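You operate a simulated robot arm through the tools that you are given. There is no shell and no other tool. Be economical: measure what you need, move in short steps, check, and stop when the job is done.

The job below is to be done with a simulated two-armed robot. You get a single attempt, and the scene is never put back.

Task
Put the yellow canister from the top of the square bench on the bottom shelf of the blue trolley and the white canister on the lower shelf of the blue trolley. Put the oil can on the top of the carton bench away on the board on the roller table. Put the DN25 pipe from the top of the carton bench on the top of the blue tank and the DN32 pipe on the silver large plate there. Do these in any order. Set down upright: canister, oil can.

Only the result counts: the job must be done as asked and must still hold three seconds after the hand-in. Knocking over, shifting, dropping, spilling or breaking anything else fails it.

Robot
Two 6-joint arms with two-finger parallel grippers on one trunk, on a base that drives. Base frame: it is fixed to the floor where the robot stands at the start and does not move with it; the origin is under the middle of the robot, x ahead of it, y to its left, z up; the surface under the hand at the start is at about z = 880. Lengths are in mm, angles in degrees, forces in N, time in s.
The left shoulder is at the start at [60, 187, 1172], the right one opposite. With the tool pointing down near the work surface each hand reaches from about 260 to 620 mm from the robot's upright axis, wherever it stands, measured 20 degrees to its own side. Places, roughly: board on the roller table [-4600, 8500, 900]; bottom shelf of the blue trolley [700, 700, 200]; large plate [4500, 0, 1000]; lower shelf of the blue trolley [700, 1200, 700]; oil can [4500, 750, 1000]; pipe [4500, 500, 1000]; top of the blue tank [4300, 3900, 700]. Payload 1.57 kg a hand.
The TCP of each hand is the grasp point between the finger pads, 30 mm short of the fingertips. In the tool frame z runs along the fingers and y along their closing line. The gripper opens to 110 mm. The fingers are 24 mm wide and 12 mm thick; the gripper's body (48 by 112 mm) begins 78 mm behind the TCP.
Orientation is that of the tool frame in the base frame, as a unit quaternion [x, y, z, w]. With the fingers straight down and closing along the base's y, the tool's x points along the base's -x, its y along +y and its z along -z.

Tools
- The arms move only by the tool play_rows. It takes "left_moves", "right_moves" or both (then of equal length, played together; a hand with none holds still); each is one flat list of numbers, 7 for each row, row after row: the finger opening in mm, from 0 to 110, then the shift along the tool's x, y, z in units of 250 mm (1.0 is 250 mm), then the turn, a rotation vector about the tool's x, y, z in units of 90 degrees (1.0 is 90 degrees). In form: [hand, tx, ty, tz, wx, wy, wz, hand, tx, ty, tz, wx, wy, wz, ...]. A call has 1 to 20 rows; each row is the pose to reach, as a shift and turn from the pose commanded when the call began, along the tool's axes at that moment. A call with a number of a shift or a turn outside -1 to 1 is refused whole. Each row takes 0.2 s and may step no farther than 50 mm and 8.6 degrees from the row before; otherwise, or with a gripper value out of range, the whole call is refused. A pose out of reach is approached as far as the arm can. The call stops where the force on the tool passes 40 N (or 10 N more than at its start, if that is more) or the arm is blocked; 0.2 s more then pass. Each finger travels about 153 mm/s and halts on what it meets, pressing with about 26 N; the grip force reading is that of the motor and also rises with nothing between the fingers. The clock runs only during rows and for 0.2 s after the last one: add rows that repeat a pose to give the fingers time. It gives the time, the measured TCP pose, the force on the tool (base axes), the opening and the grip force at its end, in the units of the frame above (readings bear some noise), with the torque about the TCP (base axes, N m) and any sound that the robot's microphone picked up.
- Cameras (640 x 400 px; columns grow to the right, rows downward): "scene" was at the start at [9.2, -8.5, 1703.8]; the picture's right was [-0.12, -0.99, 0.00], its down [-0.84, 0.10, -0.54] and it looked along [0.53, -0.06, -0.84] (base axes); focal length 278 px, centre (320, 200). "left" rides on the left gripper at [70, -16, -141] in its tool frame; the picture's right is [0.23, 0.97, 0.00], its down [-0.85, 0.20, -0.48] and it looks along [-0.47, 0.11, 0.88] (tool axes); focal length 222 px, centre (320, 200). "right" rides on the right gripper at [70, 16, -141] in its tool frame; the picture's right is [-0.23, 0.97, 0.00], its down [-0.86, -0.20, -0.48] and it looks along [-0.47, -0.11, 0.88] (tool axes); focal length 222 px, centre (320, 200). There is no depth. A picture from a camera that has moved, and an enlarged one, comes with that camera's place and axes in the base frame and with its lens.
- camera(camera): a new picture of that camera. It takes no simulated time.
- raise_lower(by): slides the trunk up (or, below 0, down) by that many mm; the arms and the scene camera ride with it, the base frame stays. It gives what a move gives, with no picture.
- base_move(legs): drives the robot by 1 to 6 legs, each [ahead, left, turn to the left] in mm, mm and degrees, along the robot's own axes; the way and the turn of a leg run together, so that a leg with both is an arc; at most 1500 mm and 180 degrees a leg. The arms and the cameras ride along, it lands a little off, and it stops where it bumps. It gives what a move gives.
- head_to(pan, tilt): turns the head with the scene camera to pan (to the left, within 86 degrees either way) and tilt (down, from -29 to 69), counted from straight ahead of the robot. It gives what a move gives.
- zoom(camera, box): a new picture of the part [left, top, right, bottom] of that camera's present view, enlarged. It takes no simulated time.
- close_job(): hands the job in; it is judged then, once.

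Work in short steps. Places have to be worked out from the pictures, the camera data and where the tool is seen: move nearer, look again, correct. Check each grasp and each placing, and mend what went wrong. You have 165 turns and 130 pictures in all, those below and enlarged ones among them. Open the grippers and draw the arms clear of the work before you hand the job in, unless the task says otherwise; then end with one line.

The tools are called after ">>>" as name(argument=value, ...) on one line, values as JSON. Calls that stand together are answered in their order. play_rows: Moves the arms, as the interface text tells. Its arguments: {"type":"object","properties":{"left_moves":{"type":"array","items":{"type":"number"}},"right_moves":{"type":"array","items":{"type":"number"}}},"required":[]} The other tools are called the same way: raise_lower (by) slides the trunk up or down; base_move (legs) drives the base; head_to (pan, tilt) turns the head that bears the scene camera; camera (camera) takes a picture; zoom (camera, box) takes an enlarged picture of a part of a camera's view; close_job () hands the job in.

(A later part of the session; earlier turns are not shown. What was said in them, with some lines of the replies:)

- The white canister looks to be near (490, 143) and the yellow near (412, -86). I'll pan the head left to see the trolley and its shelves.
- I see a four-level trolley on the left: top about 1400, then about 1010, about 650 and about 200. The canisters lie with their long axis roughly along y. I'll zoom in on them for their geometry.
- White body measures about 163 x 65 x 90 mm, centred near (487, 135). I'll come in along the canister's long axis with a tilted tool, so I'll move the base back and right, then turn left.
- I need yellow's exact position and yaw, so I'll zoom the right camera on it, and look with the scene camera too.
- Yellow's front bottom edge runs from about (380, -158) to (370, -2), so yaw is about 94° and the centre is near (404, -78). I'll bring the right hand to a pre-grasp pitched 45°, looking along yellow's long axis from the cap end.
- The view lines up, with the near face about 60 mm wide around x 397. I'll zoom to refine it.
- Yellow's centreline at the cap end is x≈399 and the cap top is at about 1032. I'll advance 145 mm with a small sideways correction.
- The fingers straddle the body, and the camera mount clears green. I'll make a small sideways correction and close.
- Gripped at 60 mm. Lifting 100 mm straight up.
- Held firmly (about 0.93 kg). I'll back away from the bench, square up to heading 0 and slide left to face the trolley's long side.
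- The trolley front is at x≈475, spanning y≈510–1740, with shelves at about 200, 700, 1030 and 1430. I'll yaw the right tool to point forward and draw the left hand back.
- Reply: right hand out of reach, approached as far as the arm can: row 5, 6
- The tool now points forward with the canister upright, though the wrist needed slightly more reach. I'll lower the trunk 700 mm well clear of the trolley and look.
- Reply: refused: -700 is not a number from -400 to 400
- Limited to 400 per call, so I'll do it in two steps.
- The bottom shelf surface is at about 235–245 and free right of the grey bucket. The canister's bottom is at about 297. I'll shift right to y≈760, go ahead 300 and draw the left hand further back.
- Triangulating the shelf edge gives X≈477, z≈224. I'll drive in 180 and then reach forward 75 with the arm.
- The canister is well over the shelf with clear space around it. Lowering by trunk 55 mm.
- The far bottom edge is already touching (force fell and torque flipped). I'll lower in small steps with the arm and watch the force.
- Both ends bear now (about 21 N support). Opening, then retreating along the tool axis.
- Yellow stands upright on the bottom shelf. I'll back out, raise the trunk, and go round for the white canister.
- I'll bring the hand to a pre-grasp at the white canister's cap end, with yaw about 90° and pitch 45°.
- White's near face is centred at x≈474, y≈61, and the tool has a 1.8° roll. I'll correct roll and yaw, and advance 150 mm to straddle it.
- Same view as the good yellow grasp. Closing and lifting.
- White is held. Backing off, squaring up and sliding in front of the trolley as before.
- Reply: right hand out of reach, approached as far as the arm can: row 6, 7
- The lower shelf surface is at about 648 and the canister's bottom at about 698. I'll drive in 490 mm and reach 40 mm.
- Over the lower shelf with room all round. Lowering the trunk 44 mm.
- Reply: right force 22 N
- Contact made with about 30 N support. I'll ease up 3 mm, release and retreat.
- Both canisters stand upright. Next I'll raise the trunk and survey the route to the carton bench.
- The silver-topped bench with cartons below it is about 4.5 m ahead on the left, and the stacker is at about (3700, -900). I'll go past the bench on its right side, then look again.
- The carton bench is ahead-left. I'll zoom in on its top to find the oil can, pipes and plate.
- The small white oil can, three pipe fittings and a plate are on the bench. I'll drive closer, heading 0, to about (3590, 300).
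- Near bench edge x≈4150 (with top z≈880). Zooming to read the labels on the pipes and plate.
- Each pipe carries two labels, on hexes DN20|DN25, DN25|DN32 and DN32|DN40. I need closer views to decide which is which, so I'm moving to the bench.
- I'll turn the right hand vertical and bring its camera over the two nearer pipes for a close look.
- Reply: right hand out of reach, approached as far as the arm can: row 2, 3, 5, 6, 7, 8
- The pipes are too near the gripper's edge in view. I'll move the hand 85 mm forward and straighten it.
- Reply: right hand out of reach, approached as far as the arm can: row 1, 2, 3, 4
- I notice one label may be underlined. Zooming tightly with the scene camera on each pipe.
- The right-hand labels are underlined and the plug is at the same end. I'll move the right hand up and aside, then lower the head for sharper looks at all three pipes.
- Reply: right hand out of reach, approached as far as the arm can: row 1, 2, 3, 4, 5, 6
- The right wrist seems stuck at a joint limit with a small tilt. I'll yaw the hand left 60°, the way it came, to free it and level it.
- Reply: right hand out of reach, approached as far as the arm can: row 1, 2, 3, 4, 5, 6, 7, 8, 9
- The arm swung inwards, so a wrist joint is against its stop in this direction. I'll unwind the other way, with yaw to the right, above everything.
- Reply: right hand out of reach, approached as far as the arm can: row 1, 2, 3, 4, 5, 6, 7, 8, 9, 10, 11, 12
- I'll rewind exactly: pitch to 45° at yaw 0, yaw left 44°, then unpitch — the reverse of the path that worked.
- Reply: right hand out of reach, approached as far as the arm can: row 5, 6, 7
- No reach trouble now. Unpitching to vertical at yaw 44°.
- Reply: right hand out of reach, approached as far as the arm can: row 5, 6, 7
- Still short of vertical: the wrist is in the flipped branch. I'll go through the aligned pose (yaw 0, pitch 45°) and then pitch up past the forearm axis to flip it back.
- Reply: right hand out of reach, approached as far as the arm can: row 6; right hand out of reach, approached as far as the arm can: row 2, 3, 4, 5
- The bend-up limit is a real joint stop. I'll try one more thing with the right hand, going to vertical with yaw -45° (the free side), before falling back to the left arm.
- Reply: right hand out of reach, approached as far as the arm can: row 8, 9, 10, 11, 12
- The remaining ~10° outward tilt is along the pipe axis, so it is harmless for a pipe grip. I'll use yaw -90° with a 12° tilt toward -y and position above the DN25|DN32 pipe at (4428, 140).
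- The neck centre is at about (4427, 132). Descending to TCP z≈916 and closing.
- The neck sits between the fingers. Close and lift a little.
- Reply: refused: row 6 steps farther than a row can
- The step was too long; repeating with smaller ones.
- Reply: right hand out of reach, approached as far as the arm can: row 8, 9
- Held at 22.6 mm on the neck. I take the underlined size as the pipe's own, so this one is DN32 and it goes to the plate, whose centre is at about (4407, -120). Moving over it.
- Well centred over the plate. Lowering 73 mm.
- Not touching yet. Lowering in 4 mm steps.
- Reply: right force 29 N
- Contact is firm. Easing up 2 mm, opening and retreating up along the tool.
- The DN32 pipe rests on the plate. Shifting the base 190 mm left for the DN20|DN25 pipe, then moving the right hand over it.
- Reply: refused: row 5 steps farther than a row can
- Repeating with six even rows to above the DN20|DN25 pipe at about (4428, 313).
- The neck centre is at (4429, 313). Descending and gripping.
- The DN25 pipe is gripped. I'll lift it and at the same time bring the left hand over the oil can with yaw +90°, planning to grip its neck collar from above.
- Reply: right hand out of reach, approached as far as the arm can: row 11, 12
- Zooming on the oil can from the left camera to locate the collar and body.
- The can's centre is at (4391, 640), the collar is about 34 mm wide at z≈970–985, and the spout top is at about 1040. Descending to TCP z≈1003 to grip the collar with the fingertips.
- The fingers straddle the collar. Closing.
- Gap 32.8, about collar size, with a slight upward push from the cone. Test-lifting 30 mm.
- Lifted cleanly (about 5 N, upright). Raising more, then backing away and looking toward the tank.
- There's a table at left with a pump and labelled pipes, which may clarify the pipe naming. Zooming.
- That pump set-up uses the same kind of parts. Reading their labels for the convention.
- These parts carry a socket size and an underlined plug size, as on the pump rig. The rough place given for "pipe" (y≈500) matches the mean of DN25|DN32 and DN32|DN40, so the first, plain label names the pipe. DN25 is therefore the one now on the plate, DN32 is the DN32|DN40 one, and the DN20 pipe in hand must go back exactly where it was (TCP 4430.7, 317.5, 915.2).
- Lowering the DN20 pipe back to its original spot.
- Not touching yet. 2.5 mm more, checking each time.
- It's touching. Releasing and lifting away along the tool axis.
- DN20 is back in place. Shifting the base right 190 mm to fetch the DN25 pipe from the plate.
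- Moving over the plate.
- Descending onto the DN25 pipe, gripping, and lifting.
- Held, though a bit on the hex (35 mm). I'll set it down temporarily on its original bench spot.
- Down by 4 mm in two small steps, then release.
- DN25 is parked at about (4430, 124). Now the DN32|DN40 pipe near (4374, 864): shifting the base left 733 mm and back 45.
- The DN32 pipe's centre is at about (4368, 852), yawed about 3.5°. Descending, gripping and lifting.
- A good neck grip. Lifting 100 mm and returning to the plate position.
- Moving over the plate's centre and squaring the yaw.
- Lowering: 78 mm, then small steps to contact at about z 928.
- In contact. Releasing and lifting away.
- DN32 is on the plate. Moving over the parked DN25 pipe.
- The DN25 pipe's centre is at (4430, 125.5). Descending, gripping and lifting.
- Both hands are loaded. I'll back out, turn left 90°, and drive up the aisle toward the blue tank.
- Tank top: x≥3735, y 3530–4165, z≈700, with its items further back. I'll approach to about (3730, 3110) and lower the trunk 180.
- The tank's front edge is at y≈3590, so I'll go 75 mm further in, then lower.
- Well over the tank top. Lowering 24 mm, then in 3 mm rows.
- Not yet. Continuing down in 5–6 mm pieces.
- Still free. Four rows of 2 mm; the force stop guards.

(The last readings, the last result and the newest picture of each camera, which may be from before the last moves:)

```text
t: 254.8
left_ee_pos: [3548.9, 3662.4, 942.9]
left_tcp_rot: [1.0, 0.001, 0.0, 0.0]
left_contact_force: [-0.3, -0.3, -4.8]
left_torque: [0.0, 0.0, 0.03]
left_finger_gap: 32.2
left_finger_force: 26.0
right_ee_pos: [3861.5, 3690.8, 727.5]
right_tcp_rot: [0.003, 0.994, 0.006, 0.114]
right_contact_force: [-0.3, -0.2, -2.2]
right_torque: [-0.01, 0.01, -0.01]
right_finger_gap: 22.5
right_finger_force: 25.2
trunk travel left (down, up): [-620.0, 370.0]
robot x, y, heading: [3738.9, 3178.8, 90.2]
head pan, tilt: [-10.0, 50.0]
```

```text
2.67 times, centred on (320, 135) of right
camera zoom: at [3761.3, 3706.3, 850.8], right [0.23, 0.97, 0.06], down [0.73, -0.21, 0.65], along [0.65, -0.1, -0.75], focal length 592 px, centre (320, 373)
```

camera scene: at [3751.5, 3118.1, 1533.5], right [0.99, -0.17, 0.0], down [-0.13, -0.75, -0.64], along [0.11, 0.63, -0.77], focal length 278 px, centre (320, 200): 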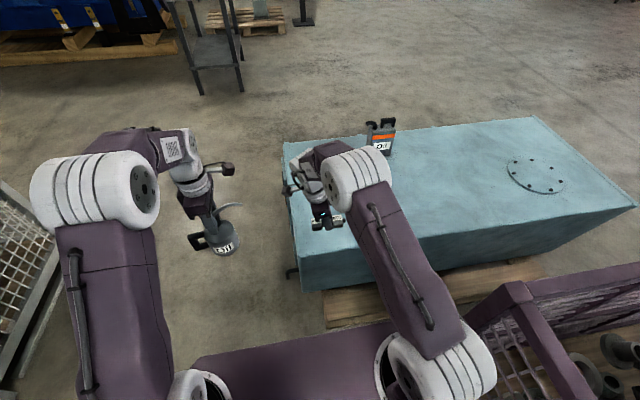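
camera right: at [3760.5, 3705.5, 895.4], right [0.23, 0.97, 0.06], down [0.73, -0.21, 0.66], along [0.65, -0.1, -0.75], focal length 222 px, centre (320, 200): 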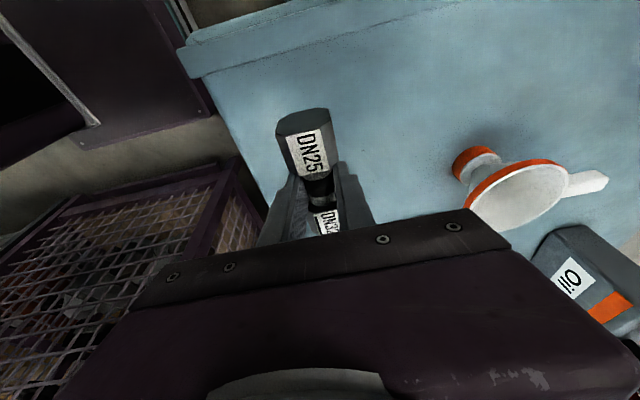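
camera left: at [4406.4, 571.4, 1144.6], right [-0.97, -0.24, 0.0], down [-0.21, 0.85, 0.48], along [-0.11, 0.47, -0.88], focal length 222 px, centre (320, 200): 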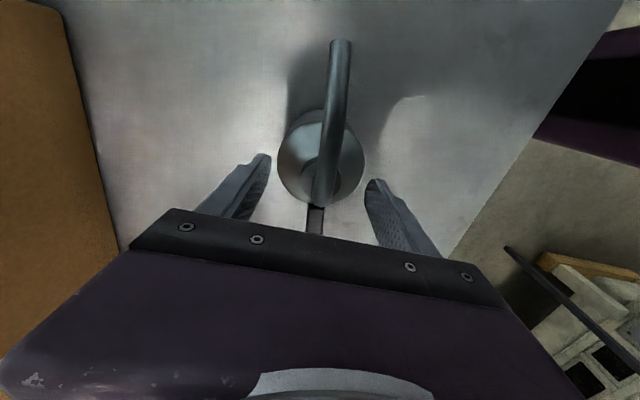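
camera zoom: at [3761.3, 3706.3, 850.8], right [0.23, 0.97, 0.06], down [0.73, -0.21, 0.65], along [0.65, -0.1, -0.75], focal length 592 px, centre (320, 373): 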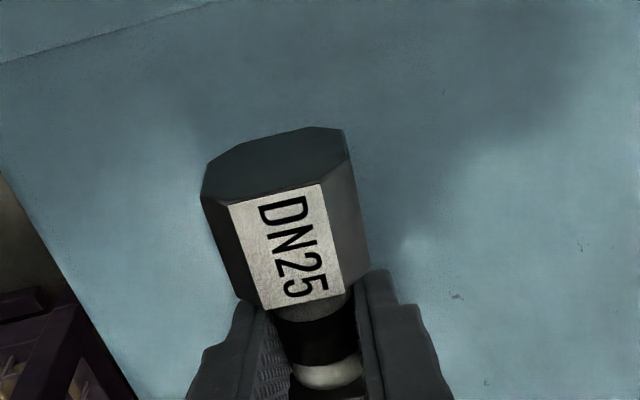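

No contact shadow yet. Combining views puts the top nearer z≈650. Lowering 24 mm more, then small steps.

>>> play_rows(right_moves=[5, 0.0065, 0, 0.03, 0, 0, 0, 5, 0.013, 0, 0.06, 0, 0, 0, 5, 0.0195, 0, 0.09, 0, 0, 0, 5, 0.0195, 0, 0.09, 0, 0, 0])

>>> zoom(camera="right", box=[200, 60, 440, 210])

```text
t: 255.8
left_ee_pos: [3548.9, 3662.6, 942.4]
left_tcp_rot: [1.0, 0.001, -0.002, 0.0]
left_contact_force: [0.1, 0.1, -5.5]
left_torque: [-0.02, 0.0, 0.0]
left_finger_gap: 32.5
left_finger_force: 26.2
right_ee_pos: [3861.5, 3690.9, 704.9]
right_tcp_rot: [0.003, 0.994, 0.006, 0.112]
right_contact_force: [-0.3, 0.0, -3.5]
right_torque: [-0.03, -0.03, 0.0]
right_finger_gap: 22.7
right_finger_force: 26.4
trunk travel left (down, up): [-620.0, 370.0]
robot x, y, heading: [3740.7, 3174.1, 89.9]
head pan, tilt: [-10.0, 50.0]
```

```text
2.67 times, centred on (320, 135) of right
camera zoom: at [3761.6, 3706.4, 828.0], right [0.23, 0.97, 0.06], down [0.73, -0.21, 0.66], along [0.65, -0.1, -0.75], focal length 592 px, centre (320, 373)
```

zoom: 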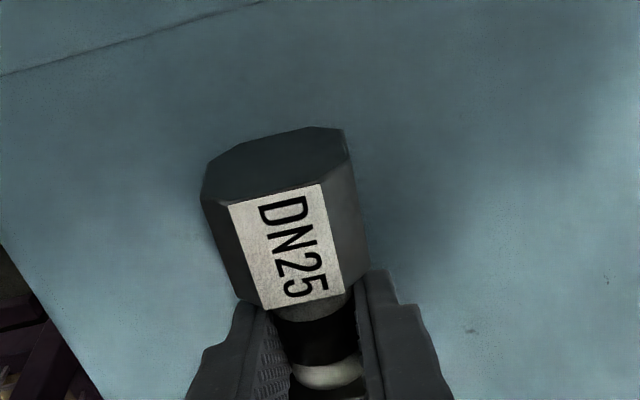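

Continuing downward in 2 mm rows with the force stop as guard.

>>> play_rows(right_moves=[5, 0.0015, 0, 0.007, 0, 0, 0, 5, 0.003, 0, 0.014, 0, 0, 0, 5, 0.0045, 0, 0.021, 0, 0, 0, 5, 0.006, 0, 0.028, 0, 0, 0, 5, 0.0075, 0, 0.035, 0, 0, 0, 5, 0.0075, 0, 0.035, 0, 0, 0])

>>> play_rows(right_moves=[5, 0.0015, 0, 0.007, 0, 0, 0, 5, 0.003, 0, 0.014, 0, 0, 0, 5, 0.003, 0, 0.014, 0, 0, 0])

```text
t: 257.2
left_ee_pos: [3548.0, 3661.8, 943.5]
left_tcp_rot: [1.0, 0.001, 0.0, 0.0]
left_contact_force: [-0.5, -1.2, -4.6]
left_torque: [-0.02, -0.02, -0.01]
left_finger_gap: 32.0
left_finger_force: 25.8
right_ee_pos: [3860.9, 3690.6, 697.0]
right_tcp_rot: [0.003, 0.994, 0.006, 0.112]
right_contact_force: [1.7, 0.3, 7.4]
right_torque: [-0.12, 0.07, 0.03]
right_finger_gap: 22.7
right_finger_force: 26.0
trunk travel left (down, up): [-620.0, 370.0]
robot x, y, heading: [3738.2, 3177.9, 90.1]
head pan, tilt: [-10.0, 50.0]
```

```text
t: 258.0
left_ee_pos: [3547.3, 3658.7, 944.8]
left_tcp_rot: [1.0, 0.001, -0.001, -0.001]
left_contact_force: [-0.2, 0.7, -4.4]
left_torque: [0.0, -0.02, 0.01]
left_finger_gap: 32.4
left_finger_force: 26.1
right_ee_pos: [3860.8, 3690.7, 694.8]
right_tcp_rot: [0.002, 0.994, 0.009, 0.112]
right_contact_force: [2.0, 4.2, 28.1]
right_torque: [-0.45, -0.07, -0.05]
right_finger_gap: 22.7
right_finger_force: 25.8
trunk travel left (down, up): [-620.0, 370.0]
robot x, y, heading: [3735.3, 3177.7, 89.8]
head pan, tilt: [-10.0, 50.0]
```

Contact at z≈660. Easing 2 mm, releasing and lifting well clear.

>>> play_rows(right_moves=[10, -0.002, 0, -0.01, 0, 0, 0, 30, -0.002, 0, -0.01, 0, 0, 0, 50, -0.002, 0, -0.01, 0, 0, 0, 70, -0.002, 0, -0.01, 0, 0, 0, 70, -0.002, 0, -0.1, 0, 0, 0, 70, -0.002, 0, -0.25, 0, 0, 0, 70, -0.002, 0, -0.42, 0, 0, 0])

>>> camera(camera="right")

```text
t: 259.6
left_ee_pos: [3548.6, 3660.1, 943.1]
left_tcp_rot: [1.0, 0.001, -0.001, 0.0]
left_contact_force: [-0.5, -0.6, -4.6]
left_torque: [0.01, 0.04, -0.06]
left_finger_gap: 32.4
left_finger_force: 25.9
right_ee_pos: [3837.0, 3689.2, 797.4]
right_tcp_rot: [0.003, 0.994, 0.007, 0.113]
right_contact_force: [-0.4, -0.1, -0.1]
right_torque: [-0.03, 0.0, -0.02]
right_finger_gap: 70.4
right_finger_force: 0.0
trunk travel left (down, up): [-620.0, 370.0]
robot x, y, heading: [3733.4, 3179.4, 90.1]
head pan, tilt: [-10.0, 50.0]
```

```text
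23 pictures are left
camera right: at [3738.4, 3704.7, 919.6], right [0.23, 0.97, 0.06], down [0.73, -0.21, 0.66], along [0.65, -0.1, -0.75], focal length 222 px, centre (320, 200)
```

right: 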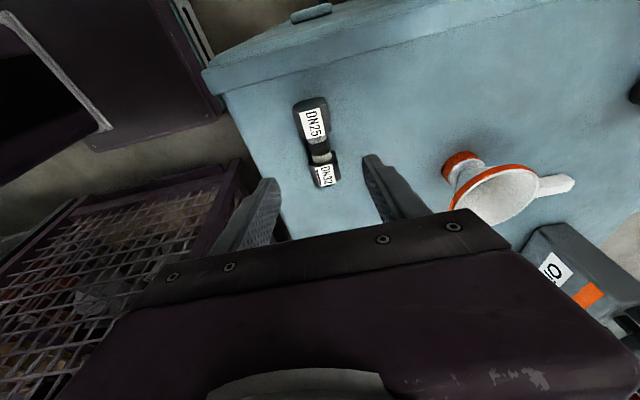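

DN25 lies on the tank. Backing off, raising the trunk and surveying the way to the roller table (-4600, 8500).

>>> base_move(legs=[[-300, 0, 0], [0, 150, 0]])

>>> raise_lower(by=180)

>>> head_to(pan=52, tilt=10)

>>> camera(camera="scene")

```text
t: 262.6
left_ee_pos: [3400.1, 3356.0, 942.5]
left_tcp_rot: [1.0, 0.002, -0.001, -0.001]
left_contact_force: [-0.8, -0.6, -4.0]
left_torque: [0.01, 0.0, 0.0]
left_finger_gap: 32.6
left_finger_force: 25.9
right_ee_pos: [3690.2, 3385.7, 796.3]
right_tcp_rot: [0.002, 0.994, 0.006, 0.113]
right_contact_force: [-0.2, -1.1, -0.6]
right_torque: [0.04, -0.02, -0.01]
right_finger_gap: 70.0
right_finger_force: 0.1
trunk travel left (down, up): [-620.0, 370.0]
robot x, y, heading: [3590.3, 2871.2, 90.0]
head pan, tilt: [-10.0, 50.0]
```

```text
t: 264.6
left_ee_pos: [3399.8, 3356.5, 1122.4]
left_tcp_rot: [1.0, 0.001, -0.001, 0.0]
left_contact_force: [0.2, 0.6, -4.9]
left_torque: [0.02, -0.04, 0.0]
left_finger_gap: 32.5
left_finger_force: 26.6
right_ee_pos: [3690.5, 3386.9, 975.8]
right_tcp_rot: [0.002, 0.994, 0.006, 0.112]
right_contact_force: [0.5, -0.2, 0.4]
right_torque: [0.03, 0.02, 0.01]
right_finger_gap: 70.0
right_finger_force: 0.1
trunk travel left (down, up): [-800.0, 190.0]
robot x, y, heading: [3590.0, 2871.1, 89.8]
head pan, tilt: [-10.0, 50.0]
```

```text
t: 266.0
left_ee_pos: [3401.0, 3356.8, 1122.6]
left_tcp_rot: [1.0, 0.002, -0.001, 0.0]
left_contact_force: [-1.0, -0.2, -4.6]
left_torque: [0.01, 0.01, -0.03]
left_finger_gap: 32.4
left_finger_force: 26.1
right_ee_pos: [3690.0, 3386.4, 975.4]
right_tcp_rot: [0.002, 0.994, 0.006, 0.113]
right_contact_force: [0.6, 0.0, -1.3]
right_torque: [-0.03, 0.02, 0.01]
right_finger_gap: 70.2
right_finger_force: 0.0
trunk travel left (down, up): [-800.0, 190.0]
robot x, y, heading: [3592.3, 2869.7, 89.9]
head pan, tilt: [52.0, 10.0]
```

```text
22 pictures are left
camera scene: at [3516.5, 2868.9, 1775.3], right [0.61, 0.79, 0.0], down [0.14, -0.11, -0.98], along [-0.78, 0.61, -0.17], focal length 278 px, centre (320, 200)
```

scene: 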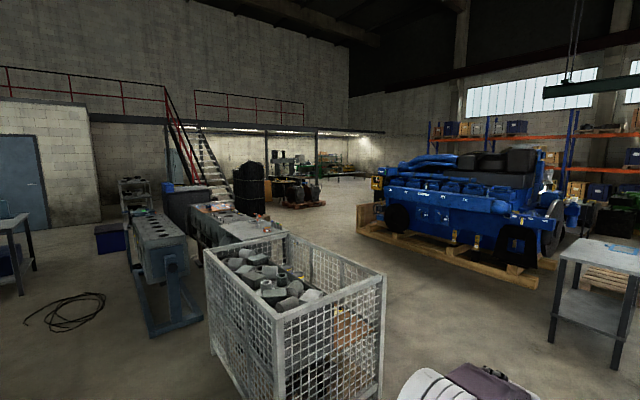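

The aisle passes between the mesh crate and the blue engine pallet (front y≈7350). I'll drive (3300, 4950), turn to heading ~157°, and go west-north-west.

>>> base_move(legs=[[0, 290, 0], [1450, 0, 0], [630, 0, 0], [0, 0, 67], [1500, 0, 0], [1400, 0, 0]])

>>> head_to(pan=0, tilt=12)

>>> camera(camera="scene")

```text
t: 294.5
left_ee_pos: [100.7, 6117.0, 1123.5]
left_tcp_rot: [0.836, 0.548, -0.001, 0.001]
left_contact_force: [-0.1, -0.6, -5.0]
left_torque: [0.01, -0.04, 0.01]
left_finger_gap: 32.2
left_finger_force: 26.0
right_ee_pos: [189.8, 6393.8, 975.7]
right_tcp_rot: [-0.542, 0.833, 0.068, 0.09]
right_contact_force: [0.0, -0.2, -0.6]
right_torque: [0.0, -0.03, -0.02]
right_finger_gap: 70.0
right_finger_force: 0.0
trunk travel left (down, up): [-800.0, 190.0]
robot x, y, heading: [621.3, 6098.5, 156.2]
head pan, tilt: [52.0, 10.0]
```

```text
t: 295.7
left_ee_pos: [100.8, 6117.1, 1123.3]
left_tcp_rot: [0.836, 0.548, -0.001, 0.0]
left_contact_force: [0.4, -0.3, -3.6]
left_torque: [0.0, 0.0, -0.03]
left_finger_gap: 32.4
left_finger_force: 25.9
right_ee_pos: [189.0, 6394.1, 976.1]
right_tcp_rot: [-0.542, 0.833, 0.065, 0.091]
right_contact_force: [-0.6, 0.4, -0.3]
right_torque: [0.02, 0.04, -0.01]
right_finger_gap: 70.3
right_finger_force: 0.0
trunk travel left (down, up): [-800.0, 190.0]
robot x, y, heading: [624.4, 6101.2, 156.1]
head pan, tilt: [0.0, 12.0]
```

```text
21 pictures are left
camera scene: at [589.7, 6109.6, 1772.1], right [0.4, 0.92, 0.0], down [0.19, -0.08, -0.98], along [-0.9, 0.39, -0.21], focal length 278 px, centre (320, 200)
```

scene: 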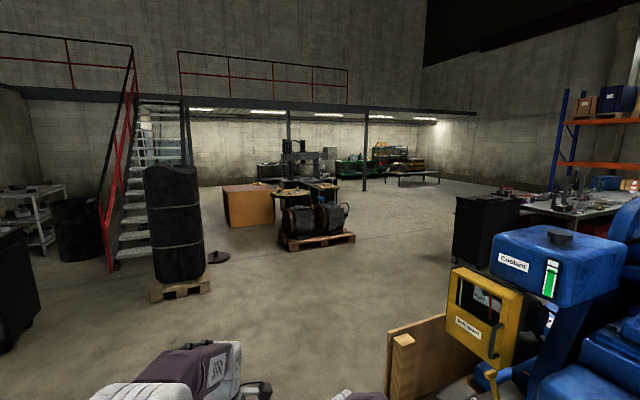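

Zooming toward where the roller table should appear (near col 326, row 185).

>>> zoom(camera="scene", box=[210, 120, 450, 260])

```text
2.67 times, centred on (330, 190) of scene
camera zoom: at [589.7, 6109.6, 1772.1], right [0.4, 0.92, 0.0], down [0.19, -0.08, -0.98], along [-0.9, 0.39, -0.21], focal length 742 px, centre (293, 227)
```

zoom: 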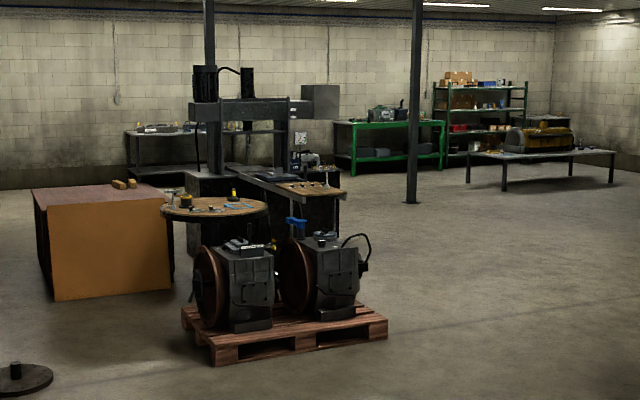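

It's the roller outfeed by the saw, with a wooden board around (-4250, 8400), behind the motor pallet. I'll approach it from the open +y side, driving to about (-2800, 9000).

>>> base_move(legs=[[1357, 57, 0], [1357, 57, 0], [798, -686, 0], [798, -686, 0]])

>>> head_to(pan=40, tilt=20)

>>> camera(camera="scene")

```text
t: 318.9
left_ee_pos: [-3355.8, 8978.3, 1122.9]
left_tcp_rot: [0.835, 0.55, -0.001, 0.001]
left_contact_force: [0.4, 0.2, -4.7]
left_torque: [0.02, -0.03, 0.03]
left_finger_gap: 32.3
left_finger_force: 25.4
right_ee_pos: [-3268.0, 9254.9, 976.3]
right_tcp_rot: [-0.544, 0.832, 0.067, 0.091]
right_contact_force: [0.5, -0.8, -0.2]
right_torque: [0.01, 0.0, 0.0]
right_finger_gap: 69.9
right_finger_force: 0.2
trunk travel left (down, up): [-800.0, 190.0]
robot x, y, heading: [-2838.8, 8961.3, 156.8]
head pan, tilt: [0.0, 12.0]
```

```text
t: 320.0
left_ee_pos: [-3356.5, 8978.8, 1123.6]
left_tcp_rot: [0.835, 0.55, -0.001, 0.001]
left_contact_force: [-0.9, 0.3, -4.4]
left_torque: [0.0, 0.02, 0.03]
left_finger_gap: 32.0
left_finger_force: 25.9
right_ee_pos: [-3267.6, 9254.1, 976.4]
right_tcp_rot: [-0.543, 0.832, 0.067, 0.091]
right_contact_force: [-1.0, -0.1, -0.6]
right_torque: [0.04, -0.04, 0.02]
right_finger_gap: 70.2
right_finger_force: 0.0
trunk travel left (down, up): [-800.0, 190.0]
robot x, y, heading: [-2838.8, 8960.0, 157.0]
head pan, tilt: [40.0, 20.0]
```

```text
19 pictures are left
camera scene: at [-2870.5, 8908.4, 1759.0], right [-0.29, 0.96, 0.0], down [0.33, 0.1, -0.94], along [-0.9, -0.27, -0.34], focal length 278 px, centre (320, 200)
```

scene: 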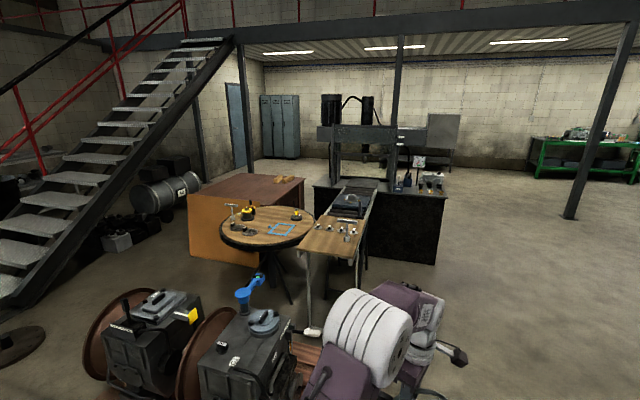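

The board spans about x -4270…-4870, y 8333…8700. Zooming to find free space on it.

>>> zoom(camera="scene", box=[280, 180, 400, 280])

```text
4.00 times, centred on (340, 230) of scene
camera zoom: at [-2870.5, 8908.4, 1759.0], right [-0.29, 0.96, 0.0], down [0.33, 0.1, -0.94], along [-0.9, -0.27, -0.34], focal length 1113 px, centre (240, 80)
```

zoom: 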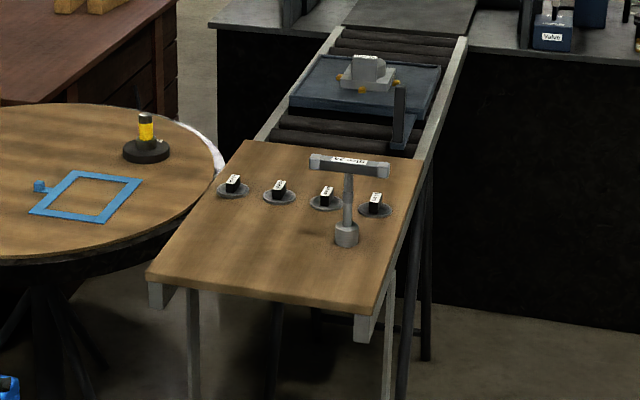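

Free space on the board is near (-4380, 8470), clear of the T-tool (-4461, 8613) and the row of saucers. Turning to heading 270° and going round to the +y side.

>>> base_move(legs=[[0, 0, 113], [-500, 0, 0], [0, -870, 0], [0, -863, 0], [300, 0, 0]])

>>> head_to(pan=5, tilt=50)

>>> camera(camera="scene")

```text
t: 337.7
left_ee_pos: [-4396.1, 8686.5, 1123.9]
left_tcp_rot: [0.006, 1.0, 0.0, 0.001]
left_contact_force: [0.1, 0.3, -4.6]
left_torque: [-0.03, 0.05, -0.02]
left_finger_gap: 32.3
left_finger_force: 25.9
right_ee_pos: [-4686.4, 8661.3, 977.3]
right_tcp_rot: [0.994, -0.009, -0.113, 0.005]
right_contact_force: [0.8, 0.1, -0.2]
right_torque: [-0.03, 0.03, -0.01]
right_finger_gap: 70.0
right_finger_force: 0.0
trunk travel left (down, up): [-800.0, 190.0]
robot x, y, heading: [-4581.2, 9175.3, -90.8]
head pan, tilt: [40.0, 20.0]
```

```text
t: 338.7
left_ee_pos: [-4395.8, 8685.4, 1122.8]
left_tcp_rot: [0.006, 1.0, 0.0, 0.0]
left_contact_force: [-0.4, 0.4, -4.3]
left_torque: [-0.02, -0.02, -0.01]
left_finger_gap: 32.1
left_finger_force: 26.6
right_ee_pos: [-4686.8, 8660.5, 975.7]
right_tcp_rot: [0.994, -0.009, -0.112, 0.006]
right_contact_force: [0.2, -0.3, -0.2]
right_torque: [-0.02, 0.01, -0.02]
right_finger_gap: 70.1
right_finger_force: 0.1
trunk travel left (down, up): [-800.0, 190.0]
robot x, y, heading: [-4581.2, 9175.6, -90.7]
head pan, tilt: [5.0, 50.0]
```

```text
17 pictures are left
camera scene: at [-4571.8, 9155.6, 1713.5], right [-1.0, -0.08, 0.0], down [-0.06, 0.76, -0.64], along [0.05, -0.64, -0.77], focal length 278 px, centre (320, 200)
```

scene: 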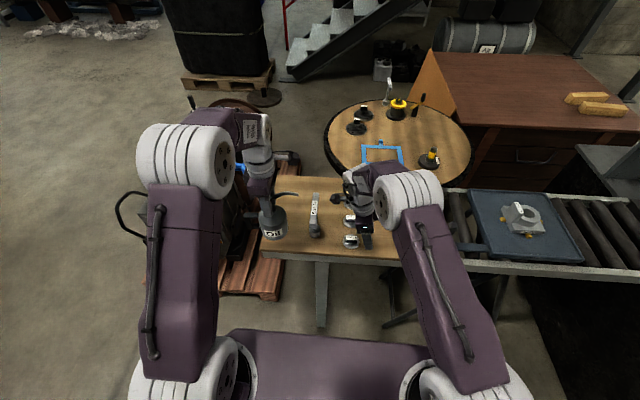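

The left hand is lined up, with the T-tool at about (-4513, 8628) between the hands. First I'll draw the right hand back, out and up, then advance 196 mm.

>>> play_rows(right_moves=[70, -0.12, -0.08, -0.022, 0, 0, 0, 70, -0.24, -0.16, -0.043, 0, 0, 0, 70, -0.36, -0.24, -0.065, 0, 0, 0, 70, -0.48, -0.32, -0.086, 0, 0, 0, 70, -0.6, -0.4, -0.108, 0, 0, 0])

>>> base_move(legs=[[196, 0, 0]])

>>> camera(camera="left")

>>> camera(camera="scene")

```text
t: 339.9
left_ee_pos: [-4396.8, 8687.4, 1123.8]
left_tcp_rot: [0.006, 1.0, 0.0, 0.001]
left_contact_force: [0.7, 0.2, -4.8]
left_torque: [-0.05, 0.02, 0.02]
left_finger_gap: 32.1
left_finger_force: 25.9
right_ee_pos: [-4825.1, 8763.9, 1034.9]
right_tcp_rot: [0.994, -0.01, -0.111, 0.006]
right_contact_force: [-0.2, -0.2, -0.3]
right_torque: [-0.01, 0.01, -0.02]
right_finger_gap: 70.1
right_finger_force: 0.1
trunk travel left (down, up): [-800.0, 190.0]
robot x, y, heading: [-4582.6, 9174.0, -90.7]
head pan, tilt: [5.0, 50.0]
```

```text
t: 341.5
left_ee_pos: [-4399.2, 8488.9, 1123.5]
left_tcp_rot: [0.006, 1.0, -0.001, 0.001]
left_contact_force: [0.6, 0.5, -4.5]
left_torque: [-0.06, 0.01, -0.01]
left_finger_gap: 32.2
left_finger_force: 26.2
right_ee_pos: [-4827.5, 8569.1, 1035.4]
right_tcp_rot: [0.994, -0.011, -0.113, 0.006]
right_contact_force: [-0.6, 0.3, -0.2]
right_torque: [-0.01, 0.0, 0.01]
right_finger_gap: 69.8
right_finger_force: 0.1
trunk travel left (down, up): [-800.0, 190.0]
robot x, y, heading: [-4580.5, 8977.7, -91.0]
head pan, tilt: [5.0, 50.0]
```

```text
16 pictures are left
camera left: at [-4469.5, 8474.7, 1265.7], right [-0.21, 0.98, 0.0], down [0.86, 0.19, 0.48], along [0.47, 0.1, -0.88], focal length 222 px, centre (320, 200)
```

left: 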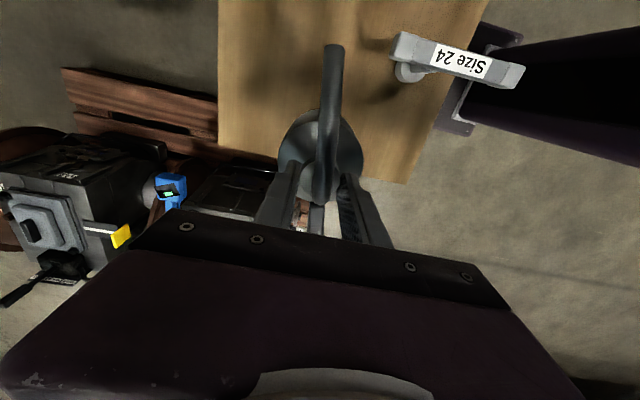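

```text
15 pictures are left
camera scene: at [-4574.6, 8961.5, 1713.5], right [-1.0, -0.07, 0.0], down [-0.06, 0.76, -0.64], along [0.05, -0.64, -0.77], focal length 278 px, centre (320, 200)
```

scene: 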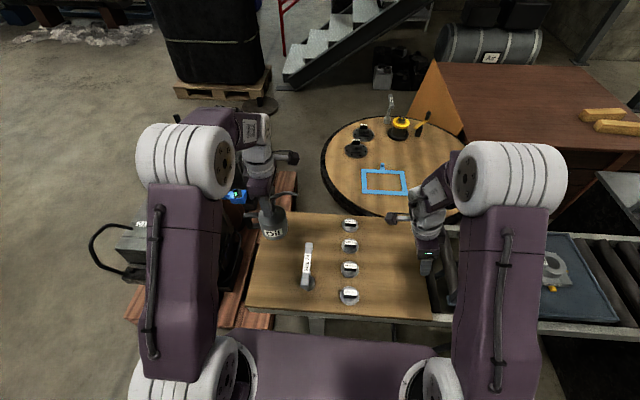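

Measured: board edge at x≈-4343, y from 8332 to 8670; T-bar at y 8541–8662, x≈-4510. I'll shift the can to (-4432, 8462) and lower toward the board.

>>> play_rows(left_moves=[5, 0.066, -0.054, 0, 0, 0, 0, 5, 0.132, -0.108, 0, 0, 0, 0, 5, 0.132, -0.108, 0.12, 0, 0, 0, 5, 0.132, -0.108, 0.24, 0, 0, 0, 5, 0.132, -0.108, 0.3, 0, 0, 0, 5, 0.132, -0.108, 0.3, 0, 0, 0])

>>> zoom(camera="scene", box=[200, 160, 400, 320])

>>> camera(camera="left")

```text
t: 342.9
left_ee_pos: [-4431.7, 8460.5, 1047.4]
left_tcp_rot: [0.006, 1.0, 0.001, 0.0]
left_contact_force: [0.4, 0.2, -3.6]
left_torque: [0.0, 0.03, 0.05]
left_finger_gap: 32.2
left_finger_force: 25.9
right_ee_pos: [-4827.8, 8566.5, 1035.9]
right_tcp_rot: [0.994, -0.011, -0.113, 0.004]
right_contact_force: [-0.2, -0.5, 0.0]
right_torque: [0.0, -0.04, -0.01]
right_finger_gap: 69.9
right_finger_force: 0.0
trunk travel left (down, up): [-800.0, 190.0]
robot x, y, heading: [-4583.8, 8974.4, -90.8]
head pan, tilt: [5.0, 50.0]
```

```text
2.50 times, centred on (300, 240) of scene
camera zoom: at [-4574.5, 8957.6, 1713.4], right [-1.0, -0.07, 0.0], down [-0.06, 0.76, -0.64], along [0.05, -0.64, -0.77], focal length 696 px, centre (370, 100)
```

zoom: 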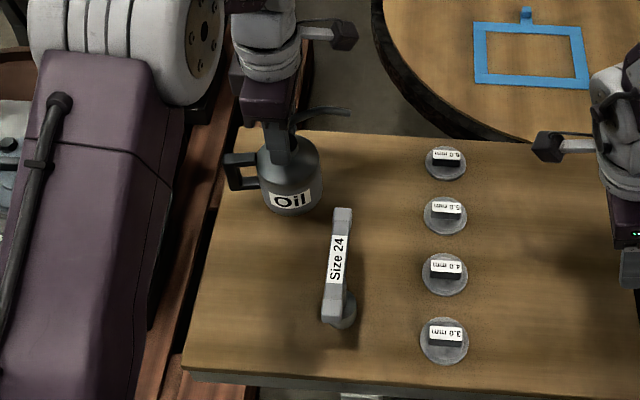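

```text
13 pictures are left
camera left: at [-4502.6, 8445.4, 1188.8], right [-0.21, 0.98, 0.0], down [0.86, 0.19, 0.48], along [0.47, 0.1, -0.88], focal length 222 px, centre (320, 200)
```

left: 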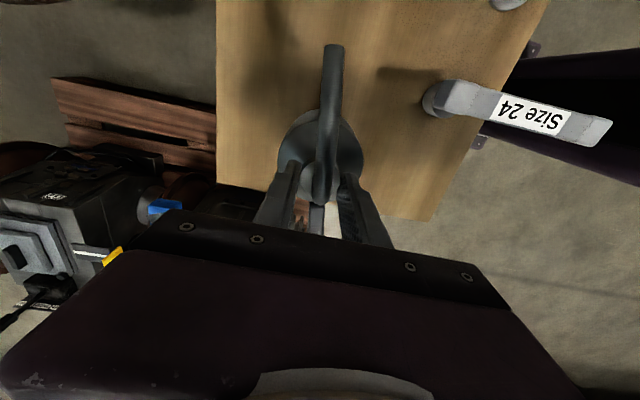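

The position is good. Lowering 14 mm, then in small steps with force watch.

>>> play_rows(left_moves=[5, 0, 0, 0.028, 0, 0, 0, 5, 0, 0, 0.056, 0, 0, 0, 5, 0, 0, 0.056, 0, 0, 0])

>>> play_rows(left_moves=[5, 0, 0, 0.008, 0, 0, 0, 5, 0, 0, 0.016, 0, 0, 0, 5, 0, 0, 0.016, 0, 0, 0])

>>> play_rows(left_moves=[5, 0, 0, 0.008, 0, 0, 0, 5, 0, 0, 0.016, 0, 0, 0, 5, 0, 0, 0.016, 0, 0, 0])

```text
t: 343.7
left_ee_pos: [-4432.4, 8461.0, 1033.4]
left_tcp_rot: [0.005, 1.0, 0.001, 0.0]
left_contact_force: [0.5, -0.1, -4.0]
left_torque: [0.01, -0.01, 0.01]
left_finger_gap: 32.3
left_finger_force: 26.0
right_ee_pos: [-4827.1, 8566.5, 1035.1]
right_tcp_rot: [0.994, -0.01, -0.112, 0.005]
right_contact_force: [0.5, 0.0, -0.1]
right_torque: [-0.05, -0.01, 0.01]
right_finger_gap: 69.8
right_finger_force: 0.0
trunk travel left (down, up): [-800.0, 190.0]
robot x, y, heading: [-4582.6, 8975.5, -90.7]
head pan, tilt: [5.0, 50.0]
```

```text
t: 344.5
left_ee_pos: [-4432.0, 8461.0, 1029.7]
left_tcp_rot: [0.006, 1.0, 0.001, 0.001]
left_contact_force: [0.2, -1.0, -4.4]
left_torque: [-0.01, -0.03, 0.01]
left_finger_gap: 32.1
left_finger_force: 26.1
right_ee_pos: [-4828.4, 8566.3, 1034.8]
right_tcp_rot: [0.994, -0.011, -0.112, 0.005]
right_contact_force: [-0.1, 0.2, 0.4]
right_torque: [0.02, -0.01, 0.0]
right_finger_gap: 70.0
right_finger_force: 0.0
trunk travel left (down, up): [-800.0, 190.0]
robot x, y, heading: [-4581.3, 8979.5, -90.9]
head pan, tilt: [5.0, 50.0]
```

```text
t: 345.3
left_ee_pos: [-4430.9, 8461.5, 1025.4]
left_tcp_rot: [0.006, 1.0, 0.0, 0.0]
left_contact_force: [0.3, 0.2, -4.2]
left_torque: [0.01, -0.01, -0.01]
left_finger_gap: 31.9
left_finger_force: 26.4
right_ee_pos: [-4828.6, 8566.6, 1034.2]
right_tcp_rot: [0.994, -0.01, -0.112, 0.006]
right_contact_force: [0.6, 0.2, -0.1]
right_torque: [0.0, -0.02, -0.01]
right_finger_gap: 70.1
right_finger_force: 0.1
trunk travel left (down, up): [-800.0, 190.0]
robot x, y, heading: [-4583.0, 8976.9, -90.8]
head pan, tilt: [5.0, 50.0]
```

Not touching yet. Continuing 4 mm per call.

>>> play_rows(left_moves=[5, 0, 0, 0.008, 0, 0, 0, 5, 0, 0, 0.016, 0, 0, 0, 5, 0, 0, 0.016, 0, 0, 0])

>>> play_rows(left_moves=[5, 0, 0, 0.008, 0, 0, 0, 5, 0, 0, 0.012, 0, 0, 0, 5, 0, 0, 0.012, 0, 0, 0])

```text
t: 346.1
left_ee_pos: [-4432.4, 8462.3, 1021.5]
left_tcp_rot: [0.006, 1.0, 0.001, 0.0]
left_contact_force: [0.5, -0.5, -3.7]
left_torque: [-0.01, 0.05, 0.02]
left_finger_gap: 32.1
left_finger_force: 25.7
right_ee_pos: [-4827.0, 8565.9, 1035.7]
right_tcp_rot: [0.994, -0.011, -0.112, 0.005]
right_contact_force: [0.3, 0.8, 0.4]
right_torque: [-0.01, -0.01, 0.01]
right_finger_gap: 70.0
right_finger_force: 0.1
trunk travel left (down, up): [-800.0, 190.0]
robot x, y, heading: [-4580.9, 8976.2, -90.8]
head pan, tilt: [5.0, 50.0]
```

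```text
t: 346.9
left_ee_pos: [-4432.7, 8460.8, 1019.5]
left_tcp_rot: [0.007, 1.0, 0.001, 0.001]
left_contact_force: [0.8, -0.1, -3.6]
left_torque: [0.01, 0.01, 0.03]
left_finger_gap: 32.1
left_finger_force: 25.9
right_ee_pos: [-4827.2, 8566.8, 1035.2]
right_tcp_rot: [0.994, -0.011, -0.112, 0.004]
right_contact_force: [0.7, 0.1, -0.1]
right_torque: [0.01, 0.01, -0.01]
right_finger_gap: 70.1
right_finger_force: 0.0
trunk travel left (down, up): [-800.0, 190.0]
robot x, y, heading: [-4581.6, 8973.5, -90.7]
head pan, tilt: [5.0, 50.0]
```

Still free. Another 5 mm, in 1.25 mm rows.

>>> play_rows(left_moves=[5, 0, 0, 0.005, 0, 0, 0, 5, 0, 0, 0.01, 0, 0, 0, 5, 0, 0, 0.015, 0, 0, 0, 5, 0, 0, 0.02, 0, 0, 0, 5, 0, 0, 0.02, 0, 0, 0])

>>> play_rows(left_moves=[5, 0, 0, 0.005, 0, 0, 0, 5, 0, 0, 0.01, 0, 0, 0, 5, 0, 0, 0.015, 0, 0, 0, 5, 0, 0, 0.015, 0, 0, 0])

>>> zoom(camera="scene", box=[230, 170, 330, 250])

```text
t: 348.1
left_ee_pos: [-4433.9, 8461.3, 1014.1]
left_tcp_rot: [0.006, 1.0, 0.001, 0.001]
left_contact_force: [-0.3, -0.2, -4.2]
left_torque: [0.01, 0.0, 0.01]
left_finger_gap: 32.1
left_finger_force: 25.9
right_ee_pos: [-4826.2, 8567.2, 1035.2]
right_tcp_rot: [0.994, -0.011, -0.112, 0.006]
right_contact_force: [0.4, -0.4, -0.4]
right_torque: [0.01, 0.0, 0.03]
right_finger_gap: 70.1
right_finger_force: 0.0
trunk travel left (down, up): [-800.0, 190.0]
robot x, y, heading: [-4583.5, 8977.3, -90.8]
head pan, tilt: [5.0, 50.0]
```

```text
t: 349.1
left_ee_pos: [-4432.4, 8460.5, 1010.7]
left_tcp_rot: [0.007, 1.0, 0.001, 0.001]
left_contact_force: [0.1, -0.6, -4.0]
left_torque: [0.02, 0.02, 0.02]
left_finger_gap: 32.1
left_finger_force: 25.3
right_ee_pos: [-4828.0, 8567.2, 1035.9]
right_tcp_rot: [0.994, -0.01, -0.112, 0.005]
right_contact_force: [0.1, 0.2, 0.2]
right_torque: [0.03, -0.01, 0.0]
right_finger_gap: 69.8
right_finger_force: 0.0
trunk travel left (down, up): [-800.0, 190.0]
robot x, y, heading: [-4579.4, 8977.4, -90.8]
head pan, tilt: [5.0, 50.0]
```

```text
5.00 times, centred on (280, 210) of scene
camera zoom: at [-4574.7, 8957.8, 1713.4], right [-1.0, -0.07, 0.0], down [-0.06, 0.76, -0.64], along [0.05, -0.64, -0.77], focal length 1391 px, centre (520, 150)
```

zoom: 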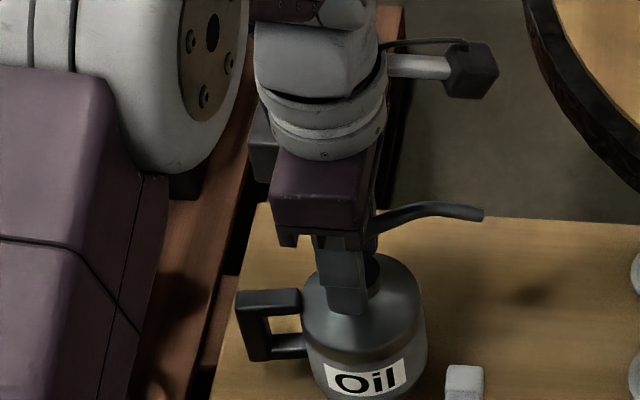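

Triangulating the board corner gives z≈858, so contact should come near TCP z≈982. Lowering 22 mm, then fine steps.

>>> play_rows(left_moves=[5, 0, 0, 0.03, 0, 0, 0, 5, 0, 0, 0.06, 0, 0, 0, 5, 0, 0, 0.085, 0, 0, 0, 5, 0, 0, 0.085, 0, 0, 0])

>>> play_rows(left_moves=[5, 0, 0, 0.005, 0, 0, 0, 5, 0, 0, 0.01, 0, 0, 0, 5, 0, 0, 0.015, 0, 0, 0, 5, 0, 0, 0.015, 0, 0, 0])

```text
t: 350.1
left_ee_pos: [-4434.5, 8461.0, 991.9]
left_tcp_rot: [0.006, 1.0, -0.004, 0.002]
left_contact_force: [-0.7, -4.4, 23.4]
left_torque: [0.02, -0.08, -0.04]
left_finger_gap: 32.3
left_finger_force: 26.1
right_ee_pos: [-4827.6, 8567.0, 1036.3]
right_tcp_rot: [0.994, -0.01, -0.111, 0.007]
right_contact_force: [0.2, 0.0, 0.7]
right_torque: [0.0, 0.01, -0.01]
right_finger_gap: 69.9
right_finger_force: 0.1
trunk travel left (down, up): [-800.0, 190.0]
robot x, y, heading: [-4582.1, 8975.5, -90.6]
head pan, tilt: [5.0, 50.0]
```

```text
t: 351.2
left_ee_pos: [-4433.5, 8461.0, 988.0]
left_tcp_rot: [0.006, 1.0, -0.004, 0.001]
left_contact_force: [-1.2, 3.9, 13.8]
left_torque: [0.71, -0.23, 0.08]
left_finger_gap: 32.6
left_finger_force: 26.0
right_ee_pos: [-4828.1, 8568.5, 1035.6]
right_tcp_rot: [0.994, -0.01, -0.112, 0.007]
right_contact_force: [0.6, 0.7, 0.1]
right_torque: [-0.02, -0.02, -0.01]
right_finger_gap: 70.0
right_finger_force: 0.1
trunk travel left (down, up): [-800.0, 190.0]
robot x, y, heading: [-4580.4, 8975.3, -90.4]
head pan, tilt: [5.0, 50.0]
stopped in row 4 (left hand): the force on the tool passed its limit at 41 N (the readings are from after the stop); the commanded pose is now the measured one
```

Contact came a bit earlier (board ≈867) and I pressed slightly. Easing up 4 mm and checking the can before release.

>>> play_rows(left_moves=[5, 0, 0, -0.008, 0, 0, 0, 5, 0, 0, -0.014, 0, 0, 0, 5, 0, 0, -0.014, 0, 0, 0])

>>> zoom(camera="scene", box=[230, 170, 350, 260])

```text
t: 352.0
left_ee_pos: [-4433.2, 8459.3, 990.0]
left_tcp_rot: [0.006, 1.0, -0.002, 0.001]
left_contact_force: [-0.3, 0.0, -4.4]
left_torque: [-0.01, 0.02, -0.02]
left_finger_gap: 32.6
left_finger_force: 25.8
right_ee_pos: [-4827.4, 8567.1, 1035.1]
right_tcp_rot: [0.994, -0.011, -0.113, 0.005]
right_contact_force: [-0.1, -0.2, 1.3]
right_torque: [-0.01, 0.02, 0.01]
right_finger_gap: 69.9
right_finger_force: 0.0
trunk travel left (down, up): [-800.0, 190.0]
robot x, y, heading: [-4578.8, 8977.3, -90.4]
head pan, tilt: [5.0, 50.0]
```

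```text
4.44 times, centred on (290, 215) of scene
camera zoom: at [-4575.0, 8958.2, 1713.4], right [-1.0, -0.07, 0.0], down [-0.06, 0.76, -0.64], along [0.05, -0.64, -0.77], focal length 1236 px, centre (453, 133)
```

zoom: 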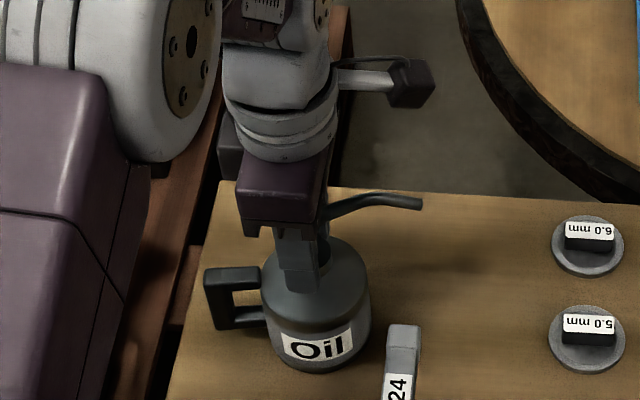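

It's upright and hanging free by 1–2 mm. Lowering gently until it bears.

>>> play_rows(left_moves=[5, 0, 0, 0.004, 0, 0, 0, 5, 0, 0, 0.008, 0, 0, 0, 5, 0, 0, 0.008, 0, 0, 0])

```text
t: 352.8
left_ee_pos: [-4433.7, 8459.0, 988.8]
left_tcp_rot: [0.006, 1.0, -0.003, 0.001]
left_contact_force: [0.4, -0.5, 0.1]
left_torque: [-0.11, -0.17, -0.01]
left_finger_gap: 32.3
left_finger_force: 26.2
right_ee_pos: [-4828.3, 8565.3, 1035.3]
right_tcp_rot: [0.994, -0.011, -0.112, 0.005]
right_contact_force: [-0.3, 0.8, -0.2]
right_torque: [-0.02, -0.02, 0.01]
right_finger_gap: 69.7
right_finger_force: 0.1
trunk travel left (down, up): [-800.0, 190.0]
robot x, y, heading: [-4584.6, 8973.6, -90.8]
head pan, tilt: [5.0, 50.0]
```

The weight is now on the board. Opening, then rising straight up.

>>> play_rows(left_moves=[40, 0, 0, 0, 0, 0, 0, 60, 0, 0, 0, 0, 0, 0, 80, 0, 0, 0, 0, 0, 0, 80, 0, 0, 0, 0, 0, 0, 80, 0, 0, -0.1, 0, 0, 0, 80, 0, 0, -0.25, 0, 0, 0, 80, 0, 0, -0.42, 0, 0, 0, 80, 0, 0, -0.6, 0, 0, 0])

>>> zoom(camera="scene", box=[220, 160, 380, 280])

```text
t: 354.6
left_ee_pos: [-4433.2, 8461.5, 1139.6]
left_tcp_rot: [0.006, 1.0, -0.003, 0.001]
left_contact_force: [0.3, -0.4, -0.8]
left_torque: [-0.04, -0.04, -0.03]
left_finger_gap: 79.9
left_finger_force: 0.0
right_ee_pos: [-4827.7, 8567.3, 1034.5]
right_tcp_rot: [0.994, -0.011, -0.113, 0.006]
right_contact_force: [-0.4, 0.1, 1.2]
right_torque: [0.02, -0.01, -0.01]
right_finger_gap: 69.8
right_finger_force: 0.0
trunk travel left (down, up): [-800.0, 190.0]
robot x, y, heading: [-4580.8, 8974.7, -90.7]
head pan, tilt: [5.0, 50.0]
```

```text
3.33 times, centred on (300, 220) of scene
camera zoom: at [-4575.2, 8959.6, 1713.4], right [-1.0, -0.07, 0.0], down [-0.06, 0.76, -0.64], along [0.05, -0.64, -0.77], focal length 927 px, centre (387, 133)
```

zoom: 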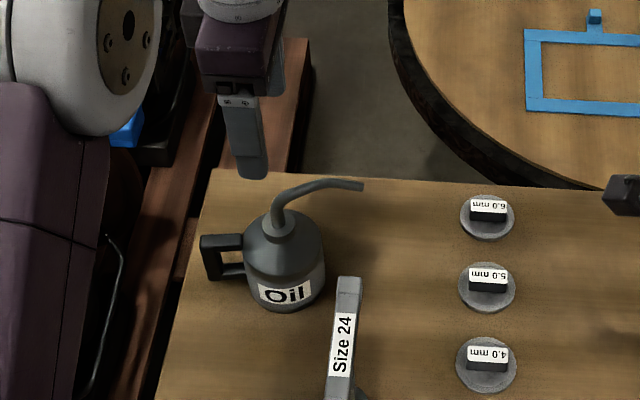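

The oil can stands upright and free on the board. Backing the robot away so both arms are clear, then a last look.

>>> base_move(legs=[[-600, 0, 0]])

>>> camera(camera="scene")

```text
t: 358.0
left_ee_pos: [-4425.3, 9062.9, 1138.6]
left_tcp_rot: [0.006, 1.0, -0.002, 0.001]
left_contact_force: [-0.2, -0.6, -0.5]
left_torque: [0.0, 0.02, -0.01]
left_finger_gap: 80.1
left_finger_force: 0.0
right_ee_pos: [-4819.6, 9168.2, 1035.7]
right_tcp_rot: [0.994, -0.01, -0.113, 0.005]
right_contact_force: [-0.2, 0.2, 0.5]
right_torque: [0.0, -0.03, 0.06]
right_finger_gap: 70.2
right_finger_force: 0.0
trunk travel left (down, up): [-800.0, 190.0]
robot x, y, heading: [-4570.2, 9577.7, -91.0]
head pan, tilt: [5.0, 50.0]
```

```text
9 pictures are left
camera scene: at [-4566.3, 9560.2, 1713.4], right [-1.0, -0.07, 0.0], down [-0.06, 0.76, -0.64], along [0.05, -0.64, -0.77], focal length 278 px, centre (320, 200)
```

scene: 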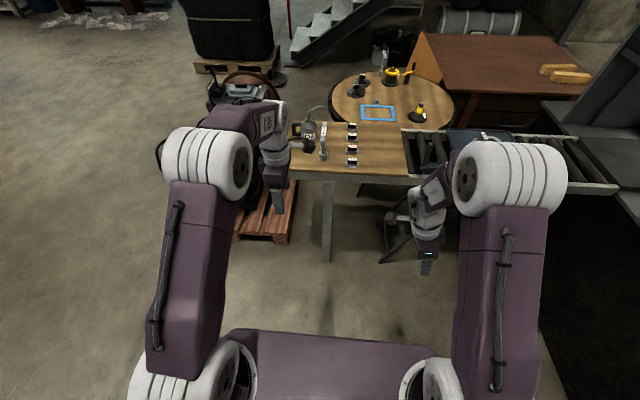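

The oil can stands on the board, both grippers are open and empty, and the arms are clear, so I'm handing in.

>>> close_job()

```text
The job is handed in.
```

I handed the job in with all five items placed, but which two pipes were meant is my best guess. Each pipe carries two sizes, so I took the plain, non-underlined one as its name: DN25|DN32 is on the blue tank and DN32|DN40 is on the silver plate. The yellow canister (bottom shelf), the white canister (lower shelf) and the oil can (board on the roller table) all looked upright when I released them. I also lifted the DN20|DN25 pipe by mistake and put it back within a few millimetres of its spot.
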